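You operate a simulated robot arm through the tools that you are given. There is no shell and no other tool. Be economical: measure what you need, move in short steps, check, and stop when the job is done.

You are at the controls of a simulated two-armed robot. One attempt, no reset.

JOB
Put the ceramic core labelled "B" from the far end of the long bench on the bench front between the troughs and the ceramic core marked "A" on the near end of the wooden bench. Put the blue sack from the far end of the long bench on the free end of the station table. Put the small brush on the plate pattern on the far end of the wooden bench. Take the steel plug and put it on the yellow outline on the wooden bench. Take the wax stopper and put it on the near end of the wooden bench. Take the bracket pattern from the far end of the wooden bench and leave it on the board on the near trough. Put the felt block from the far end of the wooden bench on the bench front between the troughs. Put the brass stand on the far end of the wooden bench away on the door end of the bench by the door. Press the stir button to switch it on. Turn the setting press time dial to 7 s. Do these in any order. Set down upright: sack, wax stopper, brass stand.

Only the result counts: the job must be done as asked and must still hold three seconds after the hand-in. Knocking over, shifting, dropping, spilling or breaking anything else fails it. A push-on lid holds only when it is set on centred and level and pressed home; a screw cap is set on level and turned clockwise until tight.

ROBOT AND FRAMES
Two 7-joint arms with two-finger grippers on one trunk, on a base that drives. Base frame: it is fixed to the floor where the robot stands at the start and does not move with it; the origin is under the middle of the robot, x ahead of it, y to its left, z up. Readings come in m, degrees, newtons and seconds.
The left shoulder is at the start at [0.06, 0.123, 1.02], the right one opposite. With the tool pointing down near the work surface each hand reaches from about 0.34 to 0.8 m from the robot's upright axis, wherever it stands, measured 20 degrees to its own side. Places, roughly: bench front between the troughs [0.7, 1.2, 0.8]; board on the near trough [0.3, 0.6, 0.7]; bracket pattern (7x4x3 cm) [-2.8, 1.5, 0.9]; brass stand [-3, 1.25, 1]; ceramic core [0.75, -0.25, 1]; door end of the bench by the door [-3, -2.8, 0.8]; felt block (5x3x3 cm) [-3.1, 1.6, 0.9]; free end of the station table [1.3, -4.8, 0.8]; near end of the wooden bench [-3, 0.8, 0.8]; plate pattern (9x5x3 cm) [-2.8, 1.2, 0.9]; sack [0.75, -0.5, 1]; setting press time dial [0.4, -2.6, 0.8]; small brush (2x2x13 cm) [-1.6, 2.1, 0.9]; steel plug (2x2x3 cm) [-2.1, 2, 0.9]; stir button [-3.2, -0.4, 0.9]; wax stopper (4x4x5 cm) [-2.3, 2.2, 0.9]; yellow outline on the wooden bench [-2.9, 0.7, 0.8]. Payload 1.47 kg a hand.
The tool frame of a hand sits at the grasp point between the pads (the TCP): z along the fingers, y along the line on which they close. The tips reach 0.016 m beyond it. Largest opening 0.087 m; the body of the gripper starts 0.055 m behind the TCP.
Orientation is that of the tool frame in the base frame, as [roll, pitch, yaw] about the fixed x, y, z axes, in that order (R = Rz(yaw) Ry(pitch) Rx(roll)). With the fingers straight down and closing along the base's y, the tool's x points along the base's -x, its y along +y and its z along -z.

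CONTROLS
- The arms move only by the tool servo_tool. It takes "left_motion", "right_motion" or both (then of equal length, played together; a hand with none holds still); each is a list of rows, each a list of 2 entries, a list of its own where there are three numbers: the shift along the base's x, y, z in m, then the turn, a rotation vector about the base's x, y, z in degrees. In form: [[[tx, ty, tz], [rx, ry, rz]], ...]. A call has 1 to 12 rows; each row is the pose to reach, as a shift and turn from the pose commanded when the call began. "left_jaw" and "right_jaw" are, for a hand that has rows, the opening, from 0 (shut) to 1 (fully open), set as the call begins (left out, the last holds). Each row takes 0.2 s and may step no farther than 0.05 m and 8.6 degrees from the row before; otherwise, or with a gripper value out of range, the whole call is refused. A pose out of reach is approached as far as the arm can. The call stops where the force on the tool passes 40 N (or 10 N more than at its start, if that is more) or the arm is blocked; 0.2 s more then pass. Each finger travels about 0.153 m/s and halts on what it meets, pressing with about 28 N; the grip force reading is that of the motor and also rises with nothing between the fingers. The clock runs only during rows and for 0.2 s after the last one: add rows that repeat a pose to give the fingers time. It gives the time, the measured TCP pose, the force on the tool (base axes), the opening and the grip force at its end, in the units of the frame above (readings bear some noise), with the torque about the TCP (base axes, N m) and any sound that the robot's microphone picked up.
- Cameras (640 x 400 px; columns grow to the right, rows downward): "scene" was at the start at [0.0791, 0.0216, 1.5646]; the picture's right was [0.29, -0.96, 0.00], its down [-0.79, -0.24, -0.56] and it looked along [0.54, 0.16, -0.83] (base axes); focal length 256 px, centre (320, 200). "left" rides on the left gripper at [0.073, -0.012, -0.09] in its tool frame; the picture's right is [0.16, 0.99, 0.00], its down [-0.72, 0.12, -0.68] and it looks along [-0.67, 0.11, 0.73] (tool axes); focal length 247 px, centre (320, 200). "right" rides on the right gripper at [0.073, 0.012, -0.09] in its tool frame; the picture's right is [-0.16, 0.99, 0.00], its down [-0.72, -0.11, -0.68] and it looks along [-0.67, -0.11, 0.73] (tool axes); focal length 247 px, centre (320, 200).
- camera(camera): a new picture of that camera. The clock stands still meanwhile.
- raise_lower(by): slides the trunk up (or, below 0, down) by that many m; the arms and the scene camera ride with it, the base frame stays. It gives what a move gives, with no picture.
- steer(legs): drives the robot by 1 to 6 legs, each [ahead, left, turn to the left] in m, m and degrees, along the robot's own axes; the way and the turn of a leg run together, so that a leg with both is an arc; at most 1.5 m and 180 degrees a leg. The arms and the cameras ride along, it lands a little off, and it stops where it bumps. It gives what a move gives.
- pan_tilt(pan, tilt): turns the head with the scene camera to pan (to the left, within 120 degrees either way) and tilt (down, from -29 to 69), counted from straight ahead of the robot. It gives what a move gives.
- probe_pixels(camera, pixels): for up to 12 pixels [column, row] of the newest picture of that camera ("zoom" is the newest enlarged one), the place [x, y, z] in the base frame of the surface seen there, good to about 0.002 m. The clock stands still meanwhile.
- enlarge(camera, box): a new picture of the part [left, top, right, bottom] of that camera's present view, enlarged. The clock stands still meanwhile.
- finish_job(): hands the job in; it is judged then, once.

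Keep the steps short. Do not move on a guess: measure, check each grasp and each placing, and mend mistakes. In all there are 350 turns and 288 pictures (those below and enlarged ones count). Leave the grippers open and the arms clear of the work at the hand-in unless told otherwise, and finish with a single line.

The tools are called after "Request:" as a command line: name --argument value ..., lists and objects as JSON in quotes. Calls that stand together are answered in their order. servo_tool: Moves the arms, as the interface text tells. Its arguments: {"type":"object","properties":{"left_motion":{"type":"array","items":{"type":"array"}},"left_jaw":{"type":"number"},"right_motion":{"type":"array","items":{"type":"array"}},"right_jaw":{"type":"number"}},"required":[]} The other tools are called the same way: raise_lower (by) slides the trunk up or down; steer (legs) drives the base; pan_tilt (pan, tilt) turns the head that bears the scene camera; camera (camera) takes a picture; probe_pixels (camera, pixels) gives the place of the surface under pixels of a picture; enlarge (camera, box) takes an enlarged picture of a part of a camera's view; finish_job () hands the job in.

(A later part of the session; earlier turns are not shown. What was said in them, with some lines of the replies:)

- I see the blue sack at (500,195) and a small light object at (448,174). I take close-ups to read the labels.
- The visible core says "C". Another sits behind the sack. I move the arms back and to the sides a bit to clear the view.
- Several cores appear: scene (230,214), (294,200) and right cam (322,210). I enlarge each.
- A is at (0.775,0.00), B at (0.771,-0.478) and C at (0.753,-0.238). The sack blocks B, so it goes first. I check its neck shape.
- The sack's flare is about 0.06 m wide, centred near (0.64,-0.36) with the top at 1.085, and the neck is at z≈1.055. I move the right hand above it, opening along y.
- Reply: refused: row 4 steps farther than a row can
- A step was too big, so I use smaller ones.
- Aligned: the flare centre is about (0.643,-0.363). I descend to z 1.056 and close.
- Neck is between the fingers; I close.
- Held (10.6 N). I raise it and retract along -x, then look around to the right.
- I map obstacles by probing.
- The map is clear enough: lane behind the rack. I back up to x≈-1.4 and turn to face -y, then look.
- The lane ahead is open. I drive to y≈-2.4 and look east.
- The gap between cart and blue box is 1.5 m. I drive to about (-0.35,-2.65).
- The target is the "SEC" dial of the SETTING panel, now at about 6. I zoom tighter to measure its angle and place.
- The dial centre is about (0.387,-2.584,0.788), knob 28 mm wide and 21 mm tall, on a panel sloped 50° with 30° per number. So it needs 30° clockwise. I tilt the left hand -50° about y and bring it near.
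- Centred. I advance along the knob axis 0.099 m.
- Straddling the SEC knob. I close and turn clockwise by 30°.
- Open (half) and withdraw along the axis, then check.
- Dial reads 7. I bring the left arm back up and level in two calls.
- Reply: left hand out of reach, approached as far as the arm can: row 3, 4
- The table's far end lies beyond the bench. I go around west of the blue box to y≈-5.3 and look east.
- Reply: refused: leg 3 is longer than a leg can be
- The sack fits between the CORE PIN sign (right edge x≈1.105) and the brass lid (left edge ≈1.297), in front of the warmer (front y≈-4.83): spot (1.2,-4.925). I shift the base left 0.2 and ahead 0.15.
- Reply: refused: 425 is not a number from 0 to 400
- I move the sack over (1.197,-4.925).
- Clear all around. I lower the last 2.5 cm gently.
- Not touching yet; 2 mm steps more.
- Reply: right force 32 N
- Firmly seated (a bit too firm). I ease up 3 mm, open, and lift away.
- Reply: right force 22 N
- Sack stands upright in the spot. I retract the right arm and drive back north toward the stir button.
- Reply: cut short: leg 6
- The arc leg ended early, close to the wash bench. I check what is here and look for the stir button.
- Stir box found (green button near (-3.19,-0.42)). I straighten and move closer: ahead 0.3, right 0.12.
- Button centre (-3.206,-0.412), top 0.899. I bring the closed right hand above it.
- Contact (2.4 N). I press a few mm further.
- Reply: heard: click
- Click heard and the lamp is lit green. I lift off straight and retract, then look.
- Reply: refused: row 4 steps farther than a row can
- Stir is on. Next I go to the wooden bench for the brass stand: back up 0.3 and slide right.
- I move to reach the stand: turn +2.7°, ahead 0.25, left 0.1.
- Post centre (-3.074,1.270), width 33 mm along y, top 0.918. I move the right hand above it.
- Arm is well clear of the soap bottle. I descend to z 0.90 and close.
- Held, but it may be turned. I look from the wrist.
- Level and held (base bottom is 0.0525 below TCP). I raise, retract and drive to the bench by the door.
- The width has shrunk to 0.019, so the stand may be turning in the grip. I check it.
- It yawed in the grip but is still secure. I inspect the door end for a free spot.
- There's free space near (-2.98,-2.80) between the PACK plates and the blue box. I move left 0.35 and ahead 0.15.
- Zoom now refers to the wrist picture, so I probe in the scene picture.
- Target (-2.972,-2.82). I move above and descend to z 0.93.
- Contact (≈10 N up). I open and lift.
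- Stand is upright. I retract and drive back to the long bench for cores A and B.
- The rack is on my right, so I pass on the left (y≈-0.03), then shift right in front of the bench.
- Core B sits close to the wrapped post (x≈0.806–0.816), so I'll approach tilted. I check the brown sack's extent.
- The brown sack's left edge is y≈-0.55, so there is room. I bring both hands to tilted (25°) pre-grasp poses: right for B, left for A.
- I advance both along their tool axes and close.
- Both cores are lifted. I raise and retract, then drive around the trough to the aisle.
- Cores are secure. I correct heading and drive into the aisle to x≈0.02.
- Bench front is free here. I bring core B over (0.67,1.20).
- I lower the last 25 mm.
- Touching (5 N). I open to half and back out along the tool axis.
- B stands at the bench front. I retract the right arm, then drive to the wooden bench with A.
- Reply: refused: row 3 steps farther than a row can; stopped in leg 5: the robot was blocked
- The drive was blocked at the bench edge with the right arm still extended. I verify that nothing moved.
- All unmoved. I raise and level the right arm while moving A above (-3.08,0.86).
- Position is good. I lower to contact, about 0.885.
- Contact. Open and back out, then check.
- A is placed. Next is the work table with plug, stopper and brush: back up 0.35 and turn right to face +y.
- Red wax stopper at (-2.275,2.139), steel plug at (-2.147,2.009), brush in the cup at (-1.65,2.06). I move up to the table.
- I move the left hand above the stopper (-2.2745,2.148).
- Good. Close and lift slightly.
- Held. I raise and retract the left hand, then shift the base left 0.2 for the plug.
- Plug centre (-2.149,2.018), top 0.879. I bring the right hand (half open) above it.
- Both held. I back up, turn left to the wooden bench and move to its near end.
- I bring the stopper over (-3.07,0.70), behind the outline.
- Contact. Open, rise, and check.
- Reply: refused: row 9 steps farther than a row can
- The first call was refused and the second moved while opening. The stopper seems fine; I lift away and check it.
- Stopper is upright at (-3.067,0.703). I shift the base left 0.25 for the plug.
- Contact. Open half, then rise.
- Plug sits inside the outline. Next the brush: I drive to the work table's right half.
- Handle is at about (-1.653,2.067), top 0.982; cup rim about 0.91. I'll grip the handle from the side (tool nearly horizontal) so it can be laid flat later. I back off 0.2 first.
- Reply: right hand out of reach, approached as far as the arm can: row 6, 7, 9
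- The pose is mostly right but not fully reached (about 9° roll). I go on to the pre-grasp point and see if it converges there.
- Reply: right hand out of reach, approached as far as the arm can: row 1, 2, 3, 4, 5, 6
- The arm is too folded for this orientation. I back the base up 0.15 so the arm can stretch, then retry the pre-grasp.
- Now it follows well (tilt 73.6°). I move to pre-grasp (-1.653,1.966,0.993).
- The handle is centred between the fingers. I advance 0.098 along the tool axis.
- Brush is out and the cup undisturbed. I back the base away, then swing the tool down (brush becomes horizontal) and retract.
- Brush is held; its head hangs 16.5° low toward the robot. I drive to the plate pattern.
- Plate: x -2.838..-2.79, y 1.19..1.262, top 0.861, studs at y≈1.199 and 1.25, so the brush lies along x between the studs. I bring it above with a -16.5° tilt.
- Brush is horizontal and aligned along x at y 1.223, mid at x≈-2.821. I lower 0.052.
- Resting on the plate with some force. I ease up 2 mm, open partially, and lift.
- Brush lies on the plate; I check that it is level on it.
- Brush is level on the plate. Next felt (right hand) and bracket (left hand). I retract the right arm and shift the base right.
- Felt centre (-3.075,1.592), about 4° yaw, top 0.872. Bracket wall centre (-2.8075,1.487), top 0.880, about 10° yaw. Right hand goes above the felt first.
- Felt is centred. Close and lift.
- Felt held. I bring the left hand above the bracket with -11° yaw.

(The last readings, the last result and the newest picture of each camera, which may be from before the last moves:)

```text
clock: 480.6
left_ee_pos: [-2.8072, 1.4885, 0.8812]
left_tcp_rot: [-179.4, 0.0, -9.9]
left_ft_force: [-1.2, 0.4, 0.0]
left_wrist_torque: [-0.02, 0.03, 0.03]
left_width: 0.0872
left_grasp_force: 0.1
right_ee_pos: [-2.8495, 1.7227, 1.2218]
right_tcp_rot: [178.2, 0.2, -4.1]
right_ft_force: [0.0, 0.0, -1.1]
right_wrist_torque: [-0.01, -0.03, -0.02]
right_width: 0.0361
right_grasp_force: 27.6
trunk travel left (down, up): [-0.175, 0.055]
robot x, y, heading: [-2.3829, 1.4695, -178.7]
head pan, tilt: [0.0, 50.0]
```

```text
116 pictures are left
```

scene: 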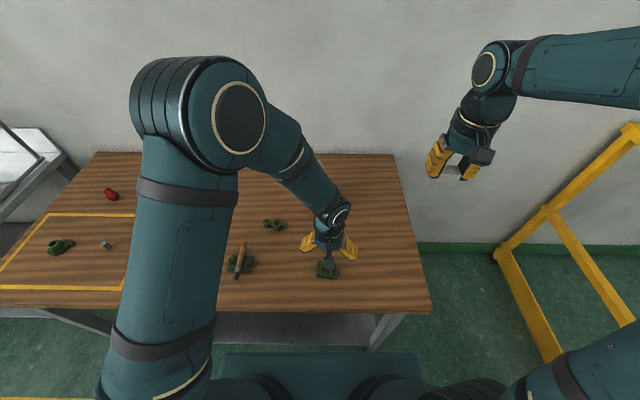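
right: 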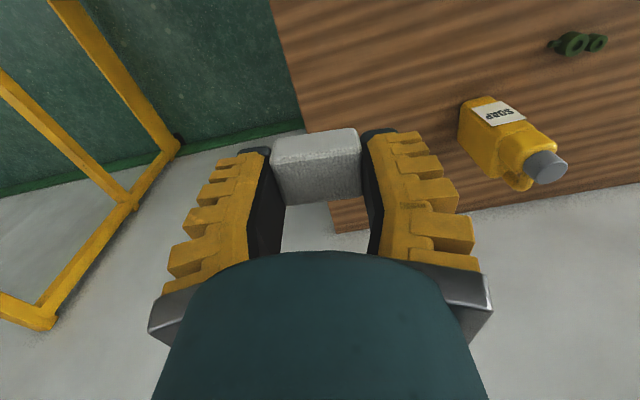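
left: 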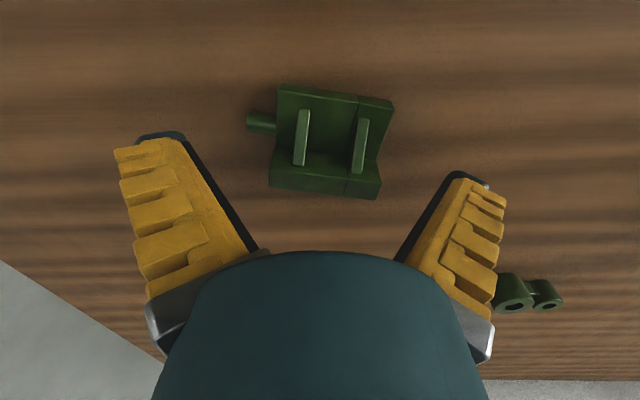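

Positioned. Close and check.

Request:
servo_tool --left_motion '[[[0, 0, 0], [0, 0, 0]], [[0, 0, 0], [0, 0, 0]], [[0, 0, 0], [0, 0, 0]], [[0, 0, 0], [0, 0, 0]]]' --left_jaw 0

Request:
servo_tool --left_motion '[[[0, 0, 0.02], [0, 0, 0]], [[0, 0, 0.06], [0, 0, 0]]]'

Request:
camera --camera "left"

```text
clock: 481.6
left_ee_pos: [-2.8071, 1.4892, 0.8817]
left_tcp_rot: [-179.4, 0.1, -9.9]
left_ft_force: [0.0, -1.0, 0.4]
left_wrist_torque: [-0.03, 0.02, 0.0]
left_width: 0.0488
left_grasp_force: 27.8
right_ee_pos: [-2.8489, 1.7225, 1.2215]
right_tcp_rot: [178.2, 0.1, -4.1]
right_ft_force: [0.0, 0.4, -0.7]
right_wrist_torque: [0.0, -0.01, -0.04]
right_width: 0.036
right_grasp_force: 28.3
trunk travel left (down, up): [-0.175, 0.055]
robot x, y, heading: [-2.3807, 1.4714, -179.3]
head pan, tilt: [0.0, 50.0]
```

```text
clock: 482.1
left_ee_pos: [-2.8076, 1.4862, 0.9411]
left_tcp_rot: [-179.4, 0.0, -10.0]
left_ft_force: [0.1, 0.5, -0.8]
left_wrist_torque: [0.0, 0.04, -0.02]
left_width: 0.0486
left_grasp_force: 27.4
right_ee_pos: [-2.8493, 1.7227, 1.2231]
right_tcp_rot: [178.2, 0.0, -4.1]
right_ft_force: [-0.1, -1.0, 0.1]
right_wrist_torque: [0.01, 0.0, -0.02]
right_width: 0.0365
right_grasp_force: 27.9
trunk travel left (down, up): [-0.175, 0.055]
robot x, y, heading: [-2.381, 1.4685, -178.8]
head pan, tilt: [0.0, 50.0]
```

```text
115 pictures are left
```

left: 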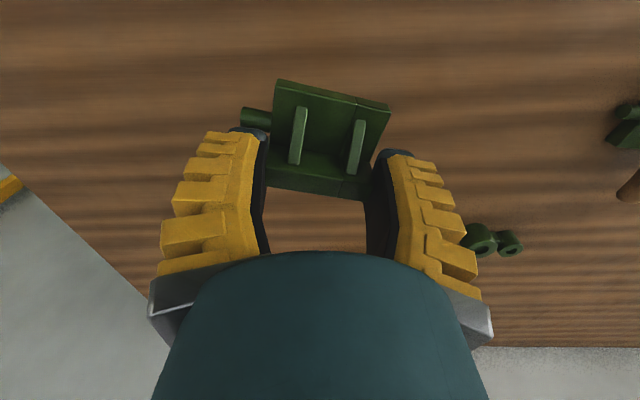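

Bracket held. I raise and retract the left arm.

Request:
servo_tool --left_motion '[[[0, 0, 0.04], [0, 0, 0]], [[0, 0, 0.085], [0, 0, 0]], [[0, -0.005, 0.13], [0, 0, 0]], [[0.005, -0.03, 0.165], [0, 0, 2]], [[0.01, -0.06, 0.195], [0, 0, 4]], [[0.015, -0.095, 0.22], [0, 0, 6]], [[0.02, -0.13, 0.245], [0, 0, 8]], [[0.025, -0.17, 0.265], [0, 0, 10]], [[0.03, -0.21, 0.275], [0, 0, 11]], [[0.038, -0.24, 0.275], [0, 0, 11]]]'

Request:
steer --legs '[[-0.5, 0.2, -1], [0, 0, 180]]'

Request:
camera --camera "scene"

```text
clock: 484.4
left_ee_pos: [-2.7681, 1.2468, 1.2144]
left_tcp_rot: [-179.3, 0.1, 1.1]
left_ft_force: [0.0, -0.3, -0.9]
left_wrist_torque: [0.03, -0.01, 0.0]
left_width: 0.0484
left_grasp_force: 28.2
right_ee_pos: [-2.8488, 1.722, 1.2224]
right_tcp_rot: [178.2, 0.0, -3.9]
right_ft_force: [0.2, -0.4, -0.6]
right_wrist_torque: [0.02, 0.0, 0.02]
right_width: 0.0361
right_grasp_force: 28.0
trunk travel left (down, up): [-0.175, 0.055]
robot x, y, heading: [-2.3821, 1.471, -178.9]
head pan, tilt: [0.0, 50.0]
```

```text
clock: 494.9
left_ee_pos: [-1.4864, 1.5027, 1.2145]
left_tcp_rot: [-179.4, 0.0, -178.9]
left_ft_force: [-0.2, 1.7, -0.1]
left_wrist_torque: [0.0, -0.01, -0.02]
left_width: 0.0481
left_grasp_force: 28.0
right_ee_pos: [-1.4055, 1.0283, 1.2199]
right_tcp_rot: [178.2, 0.0, 176.1]
right_ft_force: [0.4, 0.3, -0.3]
right_wrist_torque: [0.01, -0.01, 0.02]
right_width: 0.0363
right_grasp_force: 28.0
trunk travel left (down, up): [-0.175, 0.055]
robot x, y, heading: [-1.8722, 1.2785, 1.2]
head pan, tilt: [0.0, 50.0]
```

```text
114 pictures are left
```

scene: 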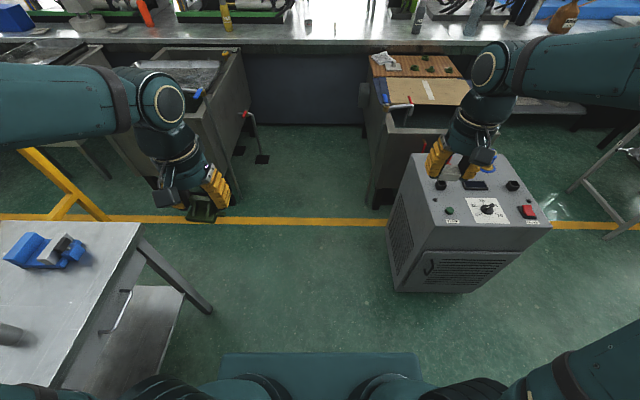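

Request:
steer --legs '[[0, 0, -1.2], [0.45, 0.12, 0], [1.39, 0, 0]]'

Request:
camera --camera "scene"

```text
clock: 504.5
left_ee_pos: [0.3479, 1.5807, 1.2144]
left_tcp_rot: [-179.3, 0.1, 178.7]
left_ft_force: [-0.1, 0.6, -0.2]
left_wrist_torque: [-0.04, -0.01, -0.01]
left_width: 0.0475
left_grasp_force: 28.2
right_ee_pos: [0.4072, 1.1015, 1.2209]
right_tcp_rot: [178.4, 0.0, 173.7]
right_ft_force: [0.4, -0.3, 0.1]
right_wrist_torque: [-0.01, 0.03, 0.0]
right_width: 0.0362
right_grasp_force: 28.3
trunk travel left (down, up): [-0.175, 0.055]
robot x, y, heading: [-0.0523, 1.37, -1.4]
head pan, tilt: [0.0, 50.0]
```

```text
113 pictures are left
```

scene: 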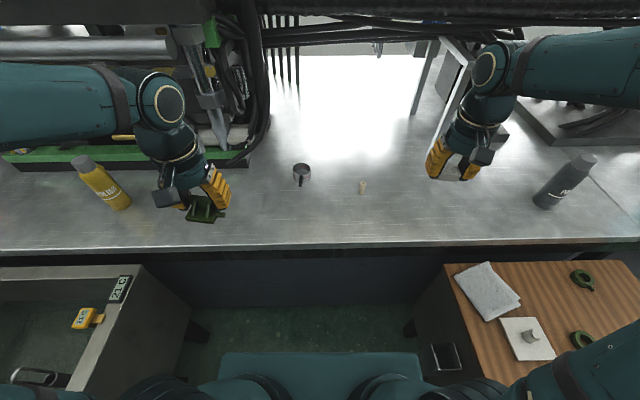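

Request:
probe_pixels --camera "scene" --pixels '[[362, 185], [301, 172], [301, 186], [330, 205], [340, 215], [360, 210], [340, 248], [420, 210]]'

```text
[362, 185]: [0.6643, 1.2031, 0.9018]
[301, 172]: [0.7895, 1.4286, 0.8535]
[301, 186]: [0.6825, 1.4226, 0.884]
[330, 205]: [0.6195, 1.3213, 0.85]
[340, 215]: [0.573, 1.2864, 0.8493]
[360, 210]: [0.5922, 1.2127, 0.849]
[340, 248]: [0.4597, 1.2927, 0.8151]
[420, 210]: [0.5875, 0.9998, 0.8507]
```

I place the felt at (0.60,1.09): lower to just above first.

Request:
servo_tool --right_motion '[[[0.03, 0, -0.03], [0, 0, 0]], [[0.06, 0, -0.06], [0, 0, 0]], [[0.09, 0, -0.09], [0, 0, 0]], [[0.12, -0.005, -0.12], [0, 0, 0]], [[0.15, -0.01, -0.15], [0, 0, 0]], [[0.175, -0.011, -0.185], [0, 0, 0]], [[0.193, -0.011, -0.225], [0, 0, 0]], [[0.193, -0.011, -0.27], [0, 0, 0]], [[0.193, -0.011, -0.31], [0, 0, 0]], [[0.193, -0.011, -0.336], [0, 0, 0]]]'

Request:
camera --camera "right"

```text
clock: 506.7
left_ee_pos: [0.3463, 1.581, 1.2141]
left_tcp_rot: [-179.4, 0.1, 178.7]
left_ft_force: [-0.1, -0.2, -0.7]
left_wrist_torque: [0.03, 0.01, 0.03]
left_width: 0.0476
left_grasp_force: 27.6
right_ee_pos: [0.5995, 1.0918, 0.885]
right_tcp_rot: [178.2, 0.0, 173.8]
right_ft_force: [-0.1, -0.4, 0.1]
right_wrist_torque: [-0.02, 0.01, 0.02]
right_width: 0.0365
right_grasp_force: 27.8
trunk travel left (down, up): [-0.175, 0.055]
robot x, y, heading: [-0.0499, 1.3764, -1.5]
head pan, tilt: [0.0, 50.0]
```

```text
112 pictures are left
```

right: 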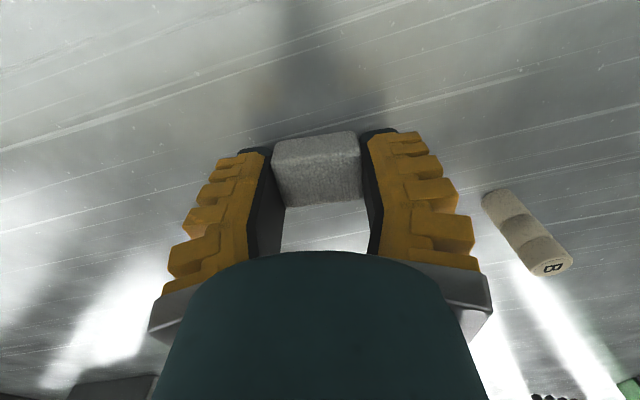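

Request:
servo_tool --right_motion '[[[0, 0, -0.008], [0, 0, 0]], [[0, 0, -0.012], [0, 0, 0]], [[0, 0, -0.0135], [0, 0, 0]], [[0, 0, -0.0135], [0, 0, 0]]]'

```text
clock: 507.7
left_ee_pos: [0.3475, 1.5811, 1.214]
left_tcp_rot: [-179.4, 0.2, 178.6]
left_ft_force: [-0.6, -0.5, -1.0]
left_wrist_torque: [-0.02, 0.0, 0.02]
left_width: 0.0477
left_grasp_force: 28.4
right_ee_pos: [0.5994, 1.091, 0.8709]
right_tcp_rot: [178.2, 0.0, 173.6]
right_ft_force: [-0.6, 0.8, 2.2]
right_wrist_torque: [-0.04, 0.04, -0.04]
right_width: 0.0363
right_grasp_force: 28.1
trunk travel left (down, up): [-0.175, 0.055]
robot x, y, heading: [-0.0487, 1.3713, -1.5]
head pan, tilt: [0.0, 50.0]
```

Contact. Open and rise.

Request:
servo_tool --right_motion '[[[0, 0, 0], [0, 0, 0]], [[0, 0, 0], [0, 0, 0]], [[0, 0, 0], [0, 0, 0]], [[0, 0, 0.04], [0, 0, 0]], [[0, 0, 0.085], [0, 0, 0]], [[0, 0, 0.13], [0, 0, 0]], [[-0.03, 0, 0.165], [0, 0, 0]], [[-0.06, 0, 0.2], [0, 0, 0]], [[-0.09, 0, 0.235], [0, 0, 0]], [[-0.12, 0, 0.27], [0, 0, 0]], [[-0.15, 0, 0.305], [0, 0, 0]], [[-0.185, 0.0, 0.34], [0, 0, 0]]]' --right_jaw 0.85

Request:
camera --camera "scene"

```text
clock: 510.3
left_ee_pos: [0.3449, 1.5794, 1.2154]
left_tcp_rot: [-179.5, 0.2, 178.7]
left_ft_force: [-1.2, 0.3, -0.7]
left_wrist_torque: [-0.01, -0.06, -0.02]
left_width: 0.0472
left_grasp_force: 28.1
right_ee_pos: [0.4125, 1.0906, 1.2109]
right_tcp_rot: [178.3, 0.0, 173.6]
right_ft_force: [0.2, -0.1, 1.2]
right_wrist_torque: [-0.02, -0.03, -0.01]
right_width: 0.077
right_grasp_force: 1.5
trunk travel left (down, up): [-0.175, 0.055]
robot x, y, heading: [-0.0495, 1.372, -1.7]
head pan, tilt: [0.0, 50.0]
```

```text
111 pictures are left
```

scene: 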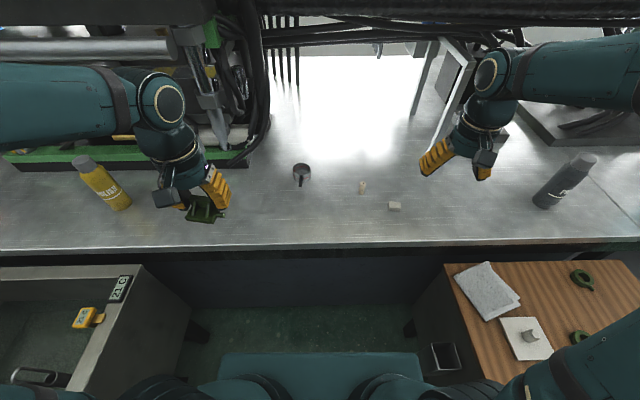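

Felt placed. The board is reachable from the aisle facing -y with the left hand. I turn right 90°.

Request:
steer --legs '[[0, 0, -88.5]]'

Request:
pan_tilt --pan 20 --tilt 52

Request:
camera --camera "scene"

```text
clock: 514.5
left_ee_pos: [0.1623, 0.9794, 1.2142]
left_tcp_rot: [-179.4, 0.1, 89.4]
left_ft_force: [0.1, 0.0, -0.4]
left_wrist_torque: [0.01, 0.01, 0.03]
left_width: 0.0474
left_grasp_force: 27.9
right_ee_pos: [-0.3275, 0.9082, 1.2096]
right_tcp_rot: [178.1, 0.0, 84.2]
right_ft_force: [-1.2, -0.5, 0.4]
right_wrist_torque: [0.05, -0.01, 0.04]
right_width: 0.0768
right_grasp_force: 2.0
trunk travel left (down, up): [-0.175, 0.055]
robot x, y, heading: [-0.045, 1.3737, -90.8]
head pan, tilt: [0.0, 50.0]
```

```text
clock: 515.3
left_ee_pos: [0.162, 0.9798, 1.2143]
left_tcp_rot: [-179.4, 0.1, 89.3]
left_ft_force: [1.1, 0.8, -0.2]
left_wrist_torque: [0.01, 0.02, 0.01]
left_width: 0.0477
left_grasp_force: 28.2
right_ee_pos: [-0.3272, 0.9064, 1.2107]
right_tcp_rot: [178.2, 0.0, 84.4]
right_ft_force: [0.5, -0.1, 0.5]
right_wrist_torque: [0.04, 0.0, -0.01]
right_width: 0.0769
right_grasp_force: 1.9
trunk travel left (down, up): [-0.175, 0.055]
robot x, y, heading: [-0.0511, 1.373, -90.8]
head pan, tilt: [20.0, 52.0]
```

```text
110 pictures are left
```

scene: 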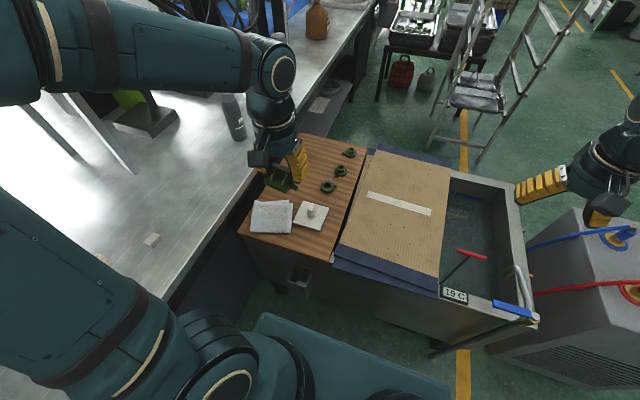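

Request:
enlarge --camera "scene" --box '[230, 125, 460, 280]'

Request:
probe_pixels --camera "scene" --pixels '[[245, 230], [330, 255], [365, 150], [300, 140], [330, 215], [330, 160], [345, 200], [400, 205], [355, 235], [440, 280], [325, 235], [350, 210]]'

```text
2.58 times, centred on (345, 202) of scene
```

zoom: 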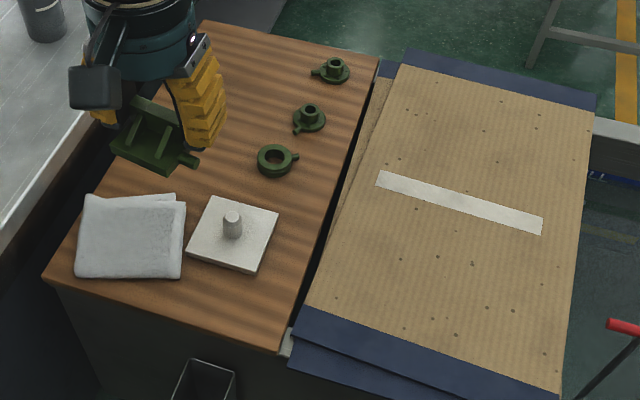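

```text
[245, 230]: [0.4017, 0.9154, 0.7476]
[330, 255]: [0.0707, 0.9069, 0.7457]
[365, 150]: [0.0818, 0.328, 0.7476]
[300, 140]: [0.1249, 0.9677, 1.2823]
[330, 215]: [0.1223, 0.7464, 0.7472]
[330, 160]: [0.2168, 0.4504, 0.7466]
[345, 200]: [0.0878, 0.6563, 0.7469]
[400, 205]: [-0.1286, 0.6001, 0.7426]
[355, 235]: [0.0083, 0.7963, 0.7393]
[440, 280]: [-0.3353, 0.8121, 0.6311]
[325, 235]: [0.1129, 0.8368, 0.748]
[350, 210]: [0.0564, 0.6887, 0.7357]
```

Request:
camera --camera "left"

Request:
probe_pixels --camera "scene" --pixels '[[338, 172], [327, 188], [349, 153], [311, 215], [270, 215], [290, 235], [322, 205], [300, 190]]'

```text
108 pictures are left
```

left: 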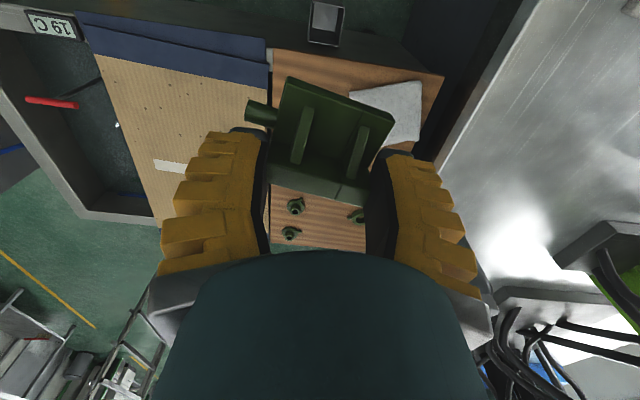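

```text
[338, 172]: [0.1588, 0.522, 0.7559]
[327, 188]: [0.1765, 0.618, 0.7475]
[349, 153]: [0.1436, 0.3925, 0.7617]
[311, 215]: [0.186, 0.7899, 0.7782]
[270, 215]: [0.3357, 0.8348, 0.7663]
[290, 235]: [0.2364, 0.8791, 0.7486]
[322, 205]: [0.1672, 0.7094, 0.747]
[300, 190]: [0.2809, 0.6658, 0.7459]
```

The left hand hides the middle of the board. I move it aside and look again.

Request:
servo_tool --left_motion '[[[-0.04, 0, 0.01], [0, 0, 0]], [[-0.08, 0.01, 0.02], [0, 0, 0]], [[-0.12, 0.02, 0.02], [0, 0, 0]], [[-0.15, 0.03, 0.02], [0, 0, 0]]]'

Request:
enlarge --camera "scene" --box '[220, 115, 400, 275]'

```text
clock: 516.3
left_ee_pos: [0.012, 1.0096, 1.2349]
left_tcp_rot: [-179.4, 0.1, 89.5]
left_ft_force: [0.4, -0.2, -0.5]
left_wrist_torque: [-0.05, 0.0, -0.04]
left_width: 0.0475
left_grasp_force: 27.8
right_ee_pos: [-0.327, 0.9072, 1.2101]
right_tcp_rot: [178.1, 0.1, 84.3]
right_ft_force: [0.0, -0.5, -0.9]
right_wrist_torque: [-0.01, -0.03, -0.01]
right_width: 0.0771
right_grasp_force: 1.9
trunk travel left (down, up): [-0.175, 0.055]
robot x, y, heading: [-0.0508, 1.3756, -90.6]
head pan, tilt: [20.0, 52.0]
```

```text
2.50 times, centred on (310, 195) of scene
```

zoom: 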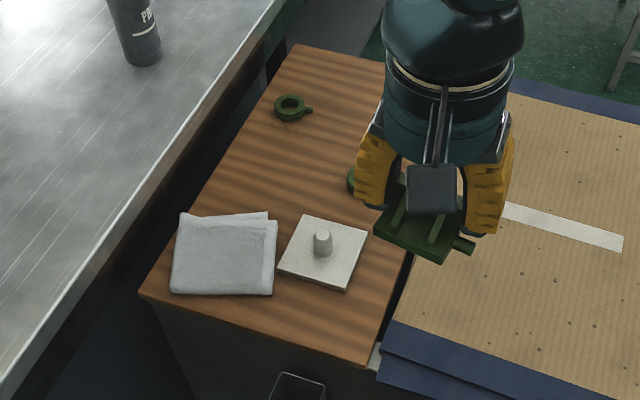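

Request:
probe_pixels --camera "zoom" --pixels '[[285, 165], [290, 107], [245, 213], [325, 215], [350, 182], [220, 165], [270, 150]]'

```text
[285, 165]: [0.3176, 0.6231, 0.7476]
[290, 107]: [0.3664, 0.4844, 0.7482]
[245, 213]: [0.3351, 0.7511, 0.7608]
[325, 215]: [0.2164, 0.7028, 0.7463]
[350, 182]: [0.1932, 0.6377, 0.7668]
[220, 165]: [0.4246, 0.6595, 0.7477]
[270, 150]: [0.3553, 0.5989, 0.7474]
```

Free spot for the bracket: TCP at (0.31,0.60). I move the base to about (0.12,1.30) and lower the trunk 0.1.

Request:
steer --legs '[[0.07, 0.17, 0]]'

Request:
raise_lower --by -0.08

```text
clock: 518.4
left_ee_pos: [0.1826, 0.9362, 1.235]
left_tcp_rot: [-179.3, 0.1, 89.5]
left_ft_force: [0.9, -0.4, -0.1]
left_wrist_torque: [0.03, 0.04, 0.0]
left_width: 0.0476
left_grasp_force: 28.3
right_ee_pos: [-0.1573, 0.8342, 1.21]
right_tcp_rot: [178.1, 0.0, 84.4]
right_ft_force: [-0.1, 0.0, 0.0]
right_wrist_torque: [-0.01, 0.01, -0.04]
right_width: 0.0767
right_grasp_force: 1.8
trunk travel left (down, up): [-0.175, 0.055]
robot x, y, heading: [0.1202, 1.3029, -90.7]
head pan, tilt: [20.0, 52.0]
```

```text
clock: 519.6
left_ee_pos: [0.1834, 0.9377, 1.1558]
left_tcp_rot: [-179.4, 0.1, 89.4]
left_ft_force: [-0.2, 0.5, -0.2]
left_wrist_torque: [-0.01, -0.02, 0.0]
left_width: 0.0474
left_grasp_force: 28.1
right_ee_pos: [-0.1571, 0.8343, 1.1316]
right_tcp_rot: [178.1, -0.1, 84.4]
right_ft_force: [-0.1, -0.4, -0.6]
right_wrist_torque: [-0.01, 0.01, 0.01]
right_width: 0.0768
right_grasp_force: 1.9
trunk travel left (down, up): [-0.095, 0.135]
robot x, y, heading: [0.1195, 1.2993, -90.8]
head pan, tilt: [20.0, 52.0]
```

Request:
servo_tool --left_motion '[[[0.016, -0.042, 0], [0, 0, 0]], [[0.032, -0.084, 0], [0, 0, 0]], [[0.048, -0.127, 0], [0, 0, 0]], [[0.063, -0.169, -0.01], [0, 0, 0]], [[0.079, -0.211, -0.02], [0, 0, 0]], [[0.095, -0.253, -0.03], [0, 0, 0]], [[0.111, -0.295, -0.04], [0, 0, 0]], [[0.1266, -0.3377, -0.05], [0, 0, 0]], [[0.1266, -0.3377, -0.095], [0, 0, 0]], [[0.1266, -0.3377, -0.14], [0, 0, 0]], [[0.1266, -0.3377, -0.185], [0, 0, 0]], [[0.1266, -0.3377, -0.23], [0, 0, 0]]]'

Request:
camera --camera "scene"

Request:
camera --camera "left"

```text
clock: 522.2
left_ee_pos: [0.309, 0.5969, 0.9247]
left_tcp_rot: [-179.4, 0.1, 89.5]
left_ft_force: [0.4, -0.1, -1.6]
left_wrist_torque: [0.02, 0.02, 0.02]
left_width: 0.0476
left_grasp_force: 28.1
right_ee_pos: [-0.1568, 0.8337, 1.1306]
right_tcp_rot: [178.1, -0.1, 84.4]
right_ft_force: [0.1, -0.2, -0.4]
right_wrist_torque: [0.01, -0.04, -0.02]
right_width: 0.0767
right_grasp_force: 2.0
trunk travel left (down, up): [-0.095, 0.135]
robot x, y, heading: [0.1196, 1.301, -90.5]
head pan, tilt: [20.0, 52.0]
```

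```text
106 pictures are left
```

scene: 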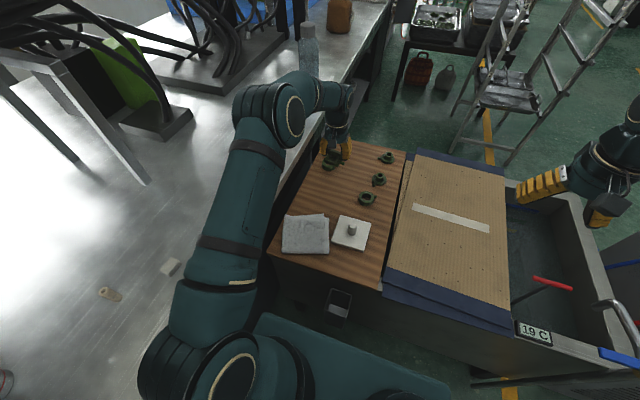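

```text
105 pictures are left
```

left: 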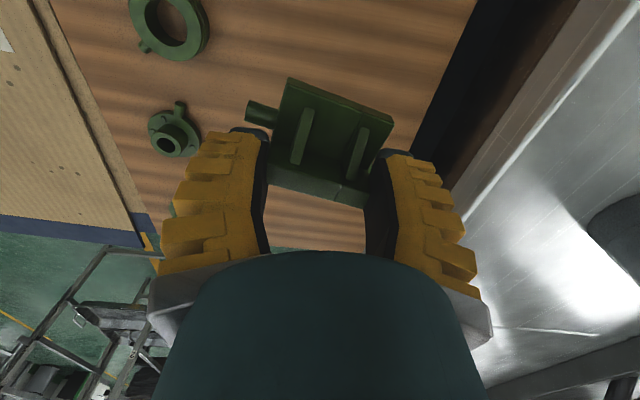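

Request:
probe_pixels --camera "scene" --pixels '[[205, 275], [225, 220], [255, 160], [185, 300], [335, 160], [170, 267]]'

Request:
enlarge --camera "scene" --box '[270, 110, 420, 260]'

```text
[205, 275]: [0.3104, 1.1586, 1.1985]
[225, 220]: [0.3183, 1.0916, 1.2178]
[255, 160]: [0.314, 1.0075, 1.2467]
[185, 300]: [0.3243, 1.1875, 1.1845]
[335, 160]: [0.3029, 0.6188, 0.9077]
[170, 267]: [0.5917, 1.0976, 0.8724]
```

```text
2.67 times, centred on (345, 185) of scene
```

zoom: 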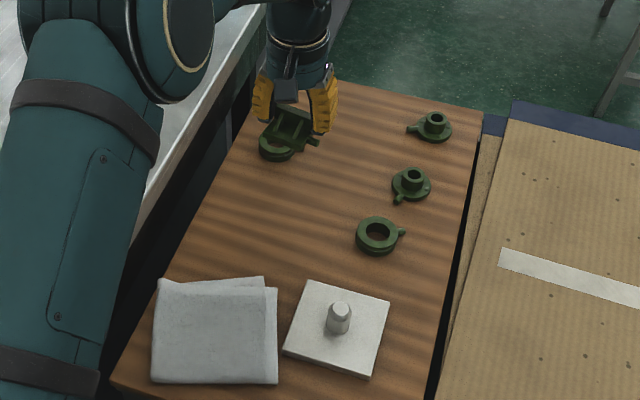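

Request:
servo_tool --left_motion '[[[0.001, 0.003, -0.045], [0, 0, 0]], [[0.001, 0.003, -0.09], [0, 0, 0]], [[0.001, 0.003, -0.125], [0, 0, 0]], [[0.001, 0.003, -0.134], [0, 0, 0]]]'

Request:
camera --camera "left"

Request:
enlarge --camera "scene" --box '[290, 110, 410, 230]'

```text
clock: 523.2
left_ee_pos: [0.3096, 0.6016, 0.7907]
left_tcp_rot: [-179.4, 0.1, 89.5]
left_ft_force: [-0.4, -0.3, -0.1]
left_wrist_torque: [0.01, 0.0, 0.02]
left_width: 0.0474
left_grasp_force: 28.3
right_ee_pos: [-0.157, 0.8349, 1.1311]
right_tcp_rot: [178.3, 0.0, 84.3]
right_ft_force: [-0.6, 0.4, -1.6]
right_wrist_torque: [0.02, 0.01, -0.01]
right_width: 0.0766
right_grasp_force: 1.9
trunk travel left (down, up): [-0.095, 0.135]
robot x, y, heading: [0.1174, 1.3019, -90.7]
head pan, tilt: [20.0, 52.0]
```

```text
103 pictures are left
```

left: 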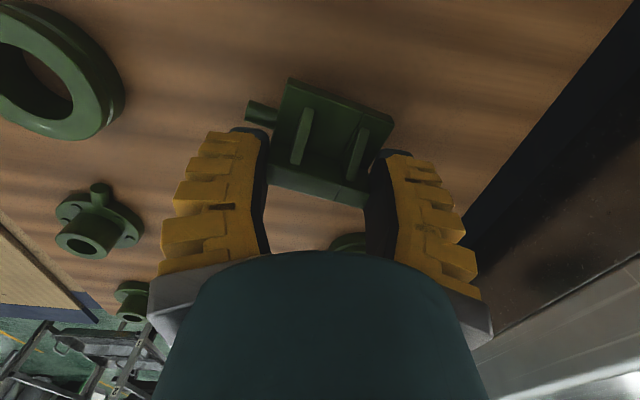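

```text
3.33 times, centred on (350, 170) of scene
```

zoom: 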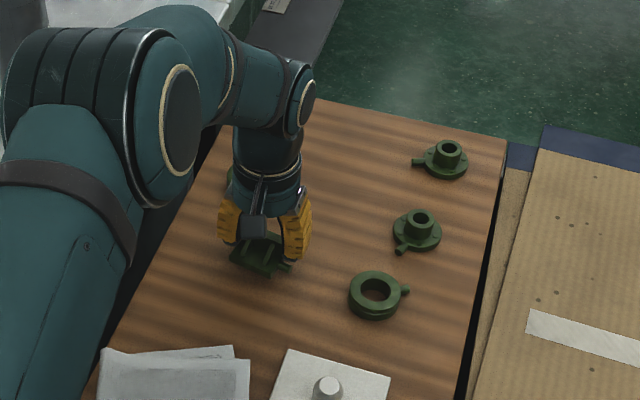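

Request:
servo_tool --left_motion '[[[0, 0, -0.006], [0, 0, 0]], [[0, 0, -0.009], [0, 0, 0]], [[0, 0, -0.0115], [0, 0, 0]], [[0, 0, -0.0115], [0, 0, 0]]]'

```text
clock: 524.2
left_ee_pos: [0.31, 0.6019, 0.7801]
left_tcp_rot: [-179.4, 0.1, 89.5]
left_ft_force: [-0.4, 0.1, 0.2]
left_wrist_torque: [0.02, -0.01, -0.02]
left_width: 0.0477
left_grasp_force: 28.0
right_ee_pos: [-0.1579, 0.8337, 1.1303]
right_tcp_rot: [178.1, -0.1, 84.4]
right_ft_force: [0.2, 0.8, 0.2]
right_wrist_torque: [0.0, 0.0, 0.0]
right_width: 0.077
right_grasp_force: 1.5
trunk travel left (down, up): [-0.095, 0.135]
robot x, y, heading: [0.1214, 1.3015, -90.8]
head pan, tilt: [20.0, 52.0]
```

Request:
servo_tool --left_motion '[[[0, 0, -0.001], [0, 0, 0]], [[0, 0, -0.002], [0, 0, 0]], [[0, 0, -0.002], [0, 0, 0]]]'

```text
clock: 525.0
left_ee_pos: [0.31, 0.602, 0.7782]
left_tcp_rot: [-179.5, 0.1, 89.5]
left_ft_force: [-0.6, 0.7, 4.0]
left_wrist_torque: [0.13, -0.1, 0.02]
left_width: 0.048
left_grasp_force: 27.7
right_ee_pos: [-0.1575, 0.8342, 1.1306]
right_tcp_rot: [178.2, 0.0, 84.3]
right_ft_force: [1.1, -0.5, -0.5]
right_wrist_torque: [-0.01, -0.01, 0.02]
right_width: 0.0768
right_grasp_force: 2.0
trunk travel left (down, up): [-0.095, 0.135]
robot x, y, heading: [0.1242, 1.2975, -90.6]
head pan, tilt: [20.0, 52.0]
```

Contact. Open and rise.

Request:
servo_tool --left_motion '[[[0, 0, 0], [0, 0, 0]], [[0, 0, 0], [0, 0, 0]], [[0, 0, 0], [0, 0, 0]], [[0, 0, 0.03], [0, 0, 0]], [[0, 0, 0.07], [0, 0, 0]], [[0, 0, 0.115], [0, 0, 0]], [[0, 0, 0.16], [0, 0, 0]], [[0, 0, 0.205], [0, 0, 0]], [[-0.01, 0.02, 0.245], [0, 0, 0]], [[-0.02, 0.05, 0.28], [0, 0, 0]], [[-0.035, 0.085, 0.31], [0, 0, 0]], [[-0.05, 0.12, 0.34], [0, 0, 0]]]' --left_jaw 1

Request:
servo_tool --left_motion '[[[-0.015, 0.04, 0.01], [0, 0, 0]], [[-0.03, 0.08, 0.02], [0, 0, 0]], [[-0.05, 0.12, 0.03], [0, 0, 0]], [[-0.065, 0.16, 0.03], [0, 0, 0]], [[-0.08, 0.2, 0.03], [0, 0, 0]]]'

Request:
camera --camera "scene"

Request:
camera --camera "left"

```text
clock: 527.6
left_ee_pos: [0.2589, 0.7247, 1.1177]
left_tcp_rot: [-179.4, 0.1, 89.4]
left_ft_force: [0.2, 0.1, 0.7]
left_wrist_torque: [-0.03, -0.01, 0.0]
left_width: 0.0868
left_grasp_force: 0.0
right_ee_pos: [-0.156, 0.8354, 1.1309]
right_tcp_rot: [178.2, -0.1, 84.4]
right_ft_force: [-0.4, 0.2, 0.6]
right_wrist_torque: [-0.05, 0.03, 0.0]
right_width: 0.0766
right_grasp_force: 1.5
trunk travel left (down, up): [-0.095, 0.135]
robot x, y, heading: [0.1193, 1.3003, -90.9]
head pan, tilt: [20.0, 52.0]
```

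```text
clock: 528.8
left_ee_pos: [0.1797, 0.9256, 1.1483]
left_tcp_rot: [-179.4, 0.1, 89.6]
left_ft_force: [-0.1, 1.0, -0.1]
left_wrist_torque: [-0.01, 0.03, 0.0]
left_width: 0.0871
left_grasp_force: 0.0
right_ee_pos: [-0.1561, 0.8346, 1.1316]
right_tcp_rot: [178.3, 0.0, 84.4]
right_ft_force: [-0.6, 0.8, -0.3]
right_wrist_torque: [-0.01, 0.0, -0.03]
right_width: 0.0769
right_grasp_force: 1.7
trunk travel left (down, up): [-0.095, 0.135]
robot x, y, heading: [0.1194, 1.3039, -90.6]
head pan, tilt: [20.0, 52.0]
```

```text
101 pictures are left
```

scene: 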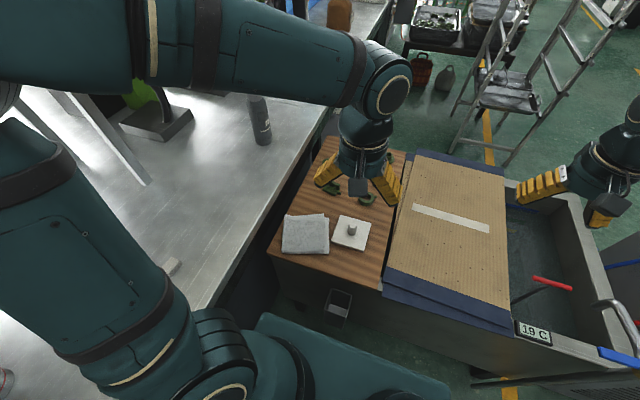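

```text
100 pictures are left
```

left: 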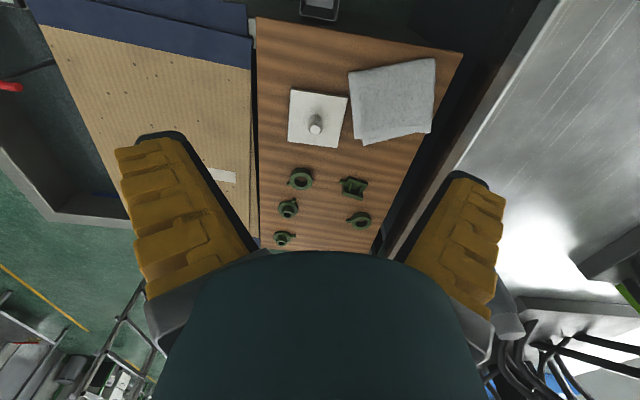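

Bracket sits on the board. I open the right jaw fully, raise the trunk, and do a final check of the bench front.

Request:
servo_tool --right_motion '[[[0, 0.02, 0.02], [0, 0, 0]], [[0, 0.04, 0.04], [0, 0, 0]], [[0, 0.04, 0.04], [0, 0, 0]]]' --right_jaw 1

Request:
raise_lower --by 0.08

Request:
steer --legs '[[-0.1, -0.15, 0], [0, 0, 90]]'

Request:
pan_tilt --pan -15 --tilt 48

Request:
camera --camera "scene"

```text
clock: 529.6
left_ee_pos: [0.1807, 0.9226, 1.1478]
left_tcp_rot: [-179.3, 0.1, 89.5]
left_ft_force: [-0.1, 0.2, -0.1]
left_wrist_torque: [0.05, 0.02, 0.03]
left_width: 0.087
left_grasp_force: 0.1
right_ee_pos: [-0.1565, 0.8745, 1.1694]
right_tcp_rot: [178.2, -0.1, 84.3]
right_ft_force: [-0.1, 0.0, 0.6]
right_wrist_torque: [-0.02, 0.04, 0.04]
right_width: 0.0871
right_grasp_force: 0.1
trunk travel left (down, up): [-0.095, 0.135]
robot x, y, heading: [0.123, 1.2995, -90.9]
head pan, tilt: [20.0, 52.0]
```

```text
clock: 530.8
left_ee_pos: [0.1807, 0.9229, 1.2282]
left_tcp_rot: [-179.3, 0.1, 89.5]
left_ft_force: [-0.5, 0.3, -0.3]
left_wrist_torque: [0.0, -0.02, 0.02]
left_width: 0.0873
left_grasp_force: 0.0
right_ee_pos: [-0.1567, 0.875, 1.2497]
right_tcp_rot: [178.1, 0.1, 84.3]
right_ft_force: [-0.2, -0.2, -0.4]
right_wrist_torque: [-0.04, 0.0, -0.04]
right_width: 0.0869
right_grasp_force: 0.1
trunk travel left (down, up): [-0.175, 0.055]
robot x, y, heading: [0.1216, 1.3041, -90.6]
head pan, tilt: [20.0, 52.0]
```

```text
clock: 536.5
left_ee_pos: [0.3473, 1.4572, 1.228]
left_tcp_rot: [-179.4, 0.1, 178.4]
left_ft_force: [-0.4, 0.5, -0.4]
left_wrist_torque: [0.01, 0.01, 0.01]
left_width: 0.0871
left_grasp_force: 0.1
right_ee_pos: [0.3907, 1.1195, 1.25]
right_tcp_rot: [178.2, 0.1, 173.4]
right_ft_force: [-0.6, 0.2, -0.5]
right_wrist_torque: [-0.01, 0.0, 0.01]
right_width: 0.0872
right_grasp_force: 0.1
trunk travel left (down, up): [-0.175, 0.055]
robot x, y, heading: [-0.0347, 1.4068, -2.0]
head pan, tilt: [20.0, 52.0]
```

```text
clock: 537.5
left_ee_pos: [0.3478, 1.4576, 1.2271]
left_tcp_rot: [-179.5, 0.1, 178.5]
left_ft_force: [-0.7, 0.4, -0.6]
left_wrist_torque: [0.02, -0.01, 0.0]
left_width: 0.0869
left_grasp_force: 0.0
right_ee_pos: [0.3896, 1.1188, 1.2495]
right_tcp_rot: [178.2, 0.1, 173.3]
right_ft_force: [0.0, 0.1, -0.5]
right_wrist_torque: [0.0, 0.01, 0.01]
right_width: 0.087
right_grasp_force: 0.1
trunk travel left (down, up): [-0.175, 0.055]
robot x, y, heading: [-0.0304, 1.4024, -1.6]
head pan, tilt: [-15.0, 48.0]
```

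```text
99 pictures are left
```

scene: 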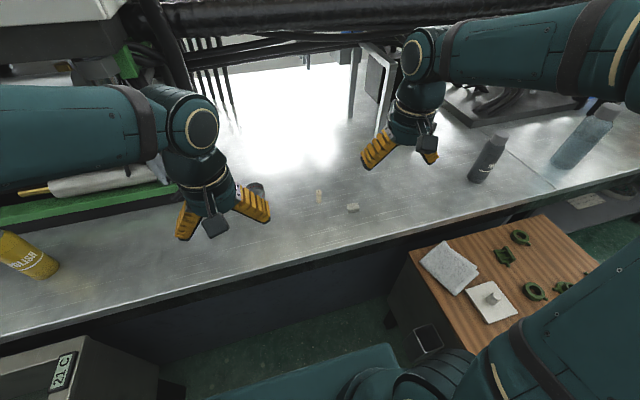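

Bench front and board look right. I make one last check of the wooden bench from a distance.

Request:
steer --legs '[[0, 0, 1.6], [-1.4, 0, 0], [-0.2, -0.1, 0], [0, 0, 180]]'

Request:
pan_tilt --pan 10 --tilt 30

Request:
camera --camera "scene"

Request:
enlarge --camera "scene" --box '[200, 140, 440, 290]'

```text
clock: 553.5
left_ee_pos: [-2.0162, 1.2695, 1.2282]
left_tcp_rot: [-179.4, 0.1, -2.2]
left_ft_force: [-0.4, -0.2, 0.1]
left_wrist_torque: [0.01, -0.02, -0.03]
left_width: 0.0871
left_grasp_force: 0.1
right_ee_pos: [-2.056, 1.608, 1.2489]
right_tcp_rot: [178.2, 0.0, -7.2]
right_ft_force: [0.0, 0.1, -0.5]
right_wrist_torque: [-0.03, -0.01, -0.01]
right_width: 0.0871
right_grasp_force: 0.0
trunk travel left (down, up): [-0.175, 0.055]
robot x, y, heading: [-1.6361, 1.3198, 177.7]
head pan, tilt: [-15.0, 48.0]
```

```text
clock: 554.4
left_ee_pos: [-2.0177, 1.2695, 1.2279]
left_tcp_rot: [-179.4, 0.1, -2.2]
left_ft_force: [-0.4, -0.4, 0.4]
left_wrist_torque: [-0.02, -0.03, 0.03]
left_width: 0.0873
left_grasp_force: 0.0
right_ee_pos: [-2.0566, 1.6087, 1.2494]
right_tcp_rot: [178.2, 0.0, -7.1]
right_ft_force: [0.7, -0.1, 0.5]
right_wrist_torque: [-0.02, 0.0, 0.02]
right_width: 0.087
right_grasp_force: 0.1
trunk travel left (down, up): [-0.175, 0.055]
robot x, y, heading: [-1.6369, 1.3208, 177.5]
head pan, tilt: [10.0, 30.0]
```

```text
98 pictures are left
```

scene: 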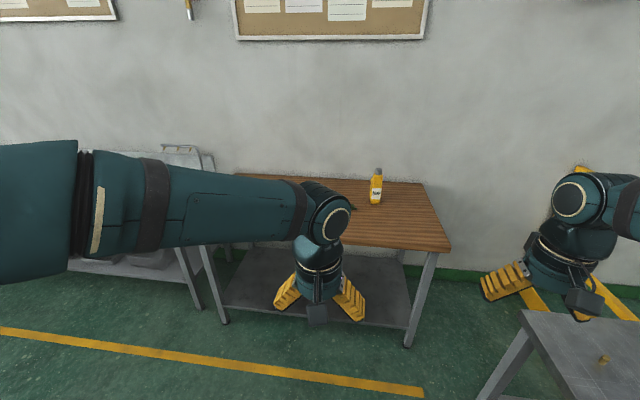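

```text
2.67 times, centred on (320, 215) of scene
```

zoom: 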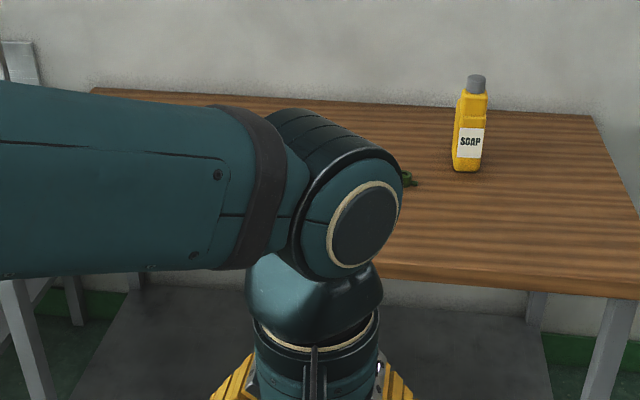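

The left arm is in the way. I move the base sideways a bit and look once more.

Request:
steer --legs '[[-0.1, 0, 0], [0, 0, 40]]'

Request:
pan_tilt --pan -45 --tilt 28

Request:
enlarge --camera "scene" --box '[120, 100, 480, 325]'

```text
clock: 557.4
left_ee_pos: [-1.7977, 1.0332, 1.2268]
left_tcp_rot: [-179.4, 0.1, 38.1]
left_ft_force: [0.1, 0.1, -0.1]
left_wrist_torque: [0.02, -0.01, 0.0]
left_width: 0.0871
left_grasp_force: 0.0
right_ee_pos: [-2.0451, 1.2666, 1.2499]
right_tcp_rot: [178.1, 0.0, 33.1]
right_ft_force: [-0.6, 0.1, 0.4]
right_wrist_torque: [-0.01, 0.02, -0.01]
right_width: 0.087
right_grasp_force: 0.1
trunk travel left (down, up): [-0.175, 0.055]
robot x, y, heading: [-1.539, 1.3146, -141.9]
head pan, tilt: [10.0, 30.0]
```

```text
clock: 558.6
left_ee_pos: [-1.7961, 1.0322, 1.2264]
left_tcp_rot: [-179.4, 0.1, 38.1]
left_ft_force: [0.1, -0.7, 0.7]
left_wrist_torque: [0.04, 0.02, -0.02]
left_width: 0.087
left_grasp_force: 0.0
right_ee_pos: [-2.0445, 1.2655, 1.2499]
right_tcp_rot: [178.3, 0.0, 33.1]
right_ft_force: [0.3, 0.3, -0.1]
right_wrist_torque: [0.0, -0.01, 0.0]
right_width: 0.087
right_grasp_force: 0.2
trunk travel left (down, up): [-0.175, 0.055]
robot x, y, heading: [-1.5365, 1.3157, -142.0]
head pan, tilt: [-45.0, 28.0]
```

```text
1.78 times, centred on (300, 212) of scene
```

zoom: 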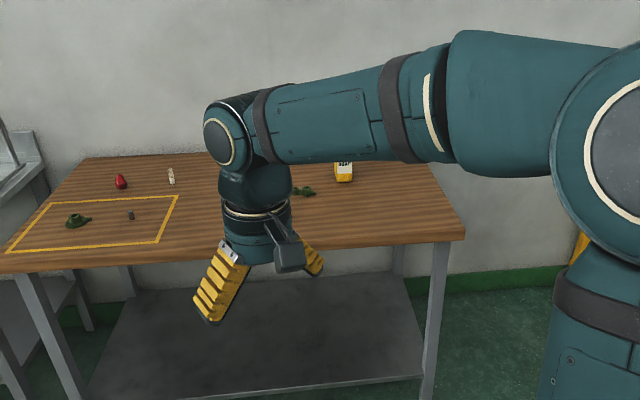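

Stopper, core A and plug stand in place. Both grippers are open and the arms are clear, so I hand in.

Request:
finish_job

```text
The job is handed in.
```

I completed all ten tasks, checked each placing by camera or readings when I made it, and handed the job in with both grippers open and the arms clear.
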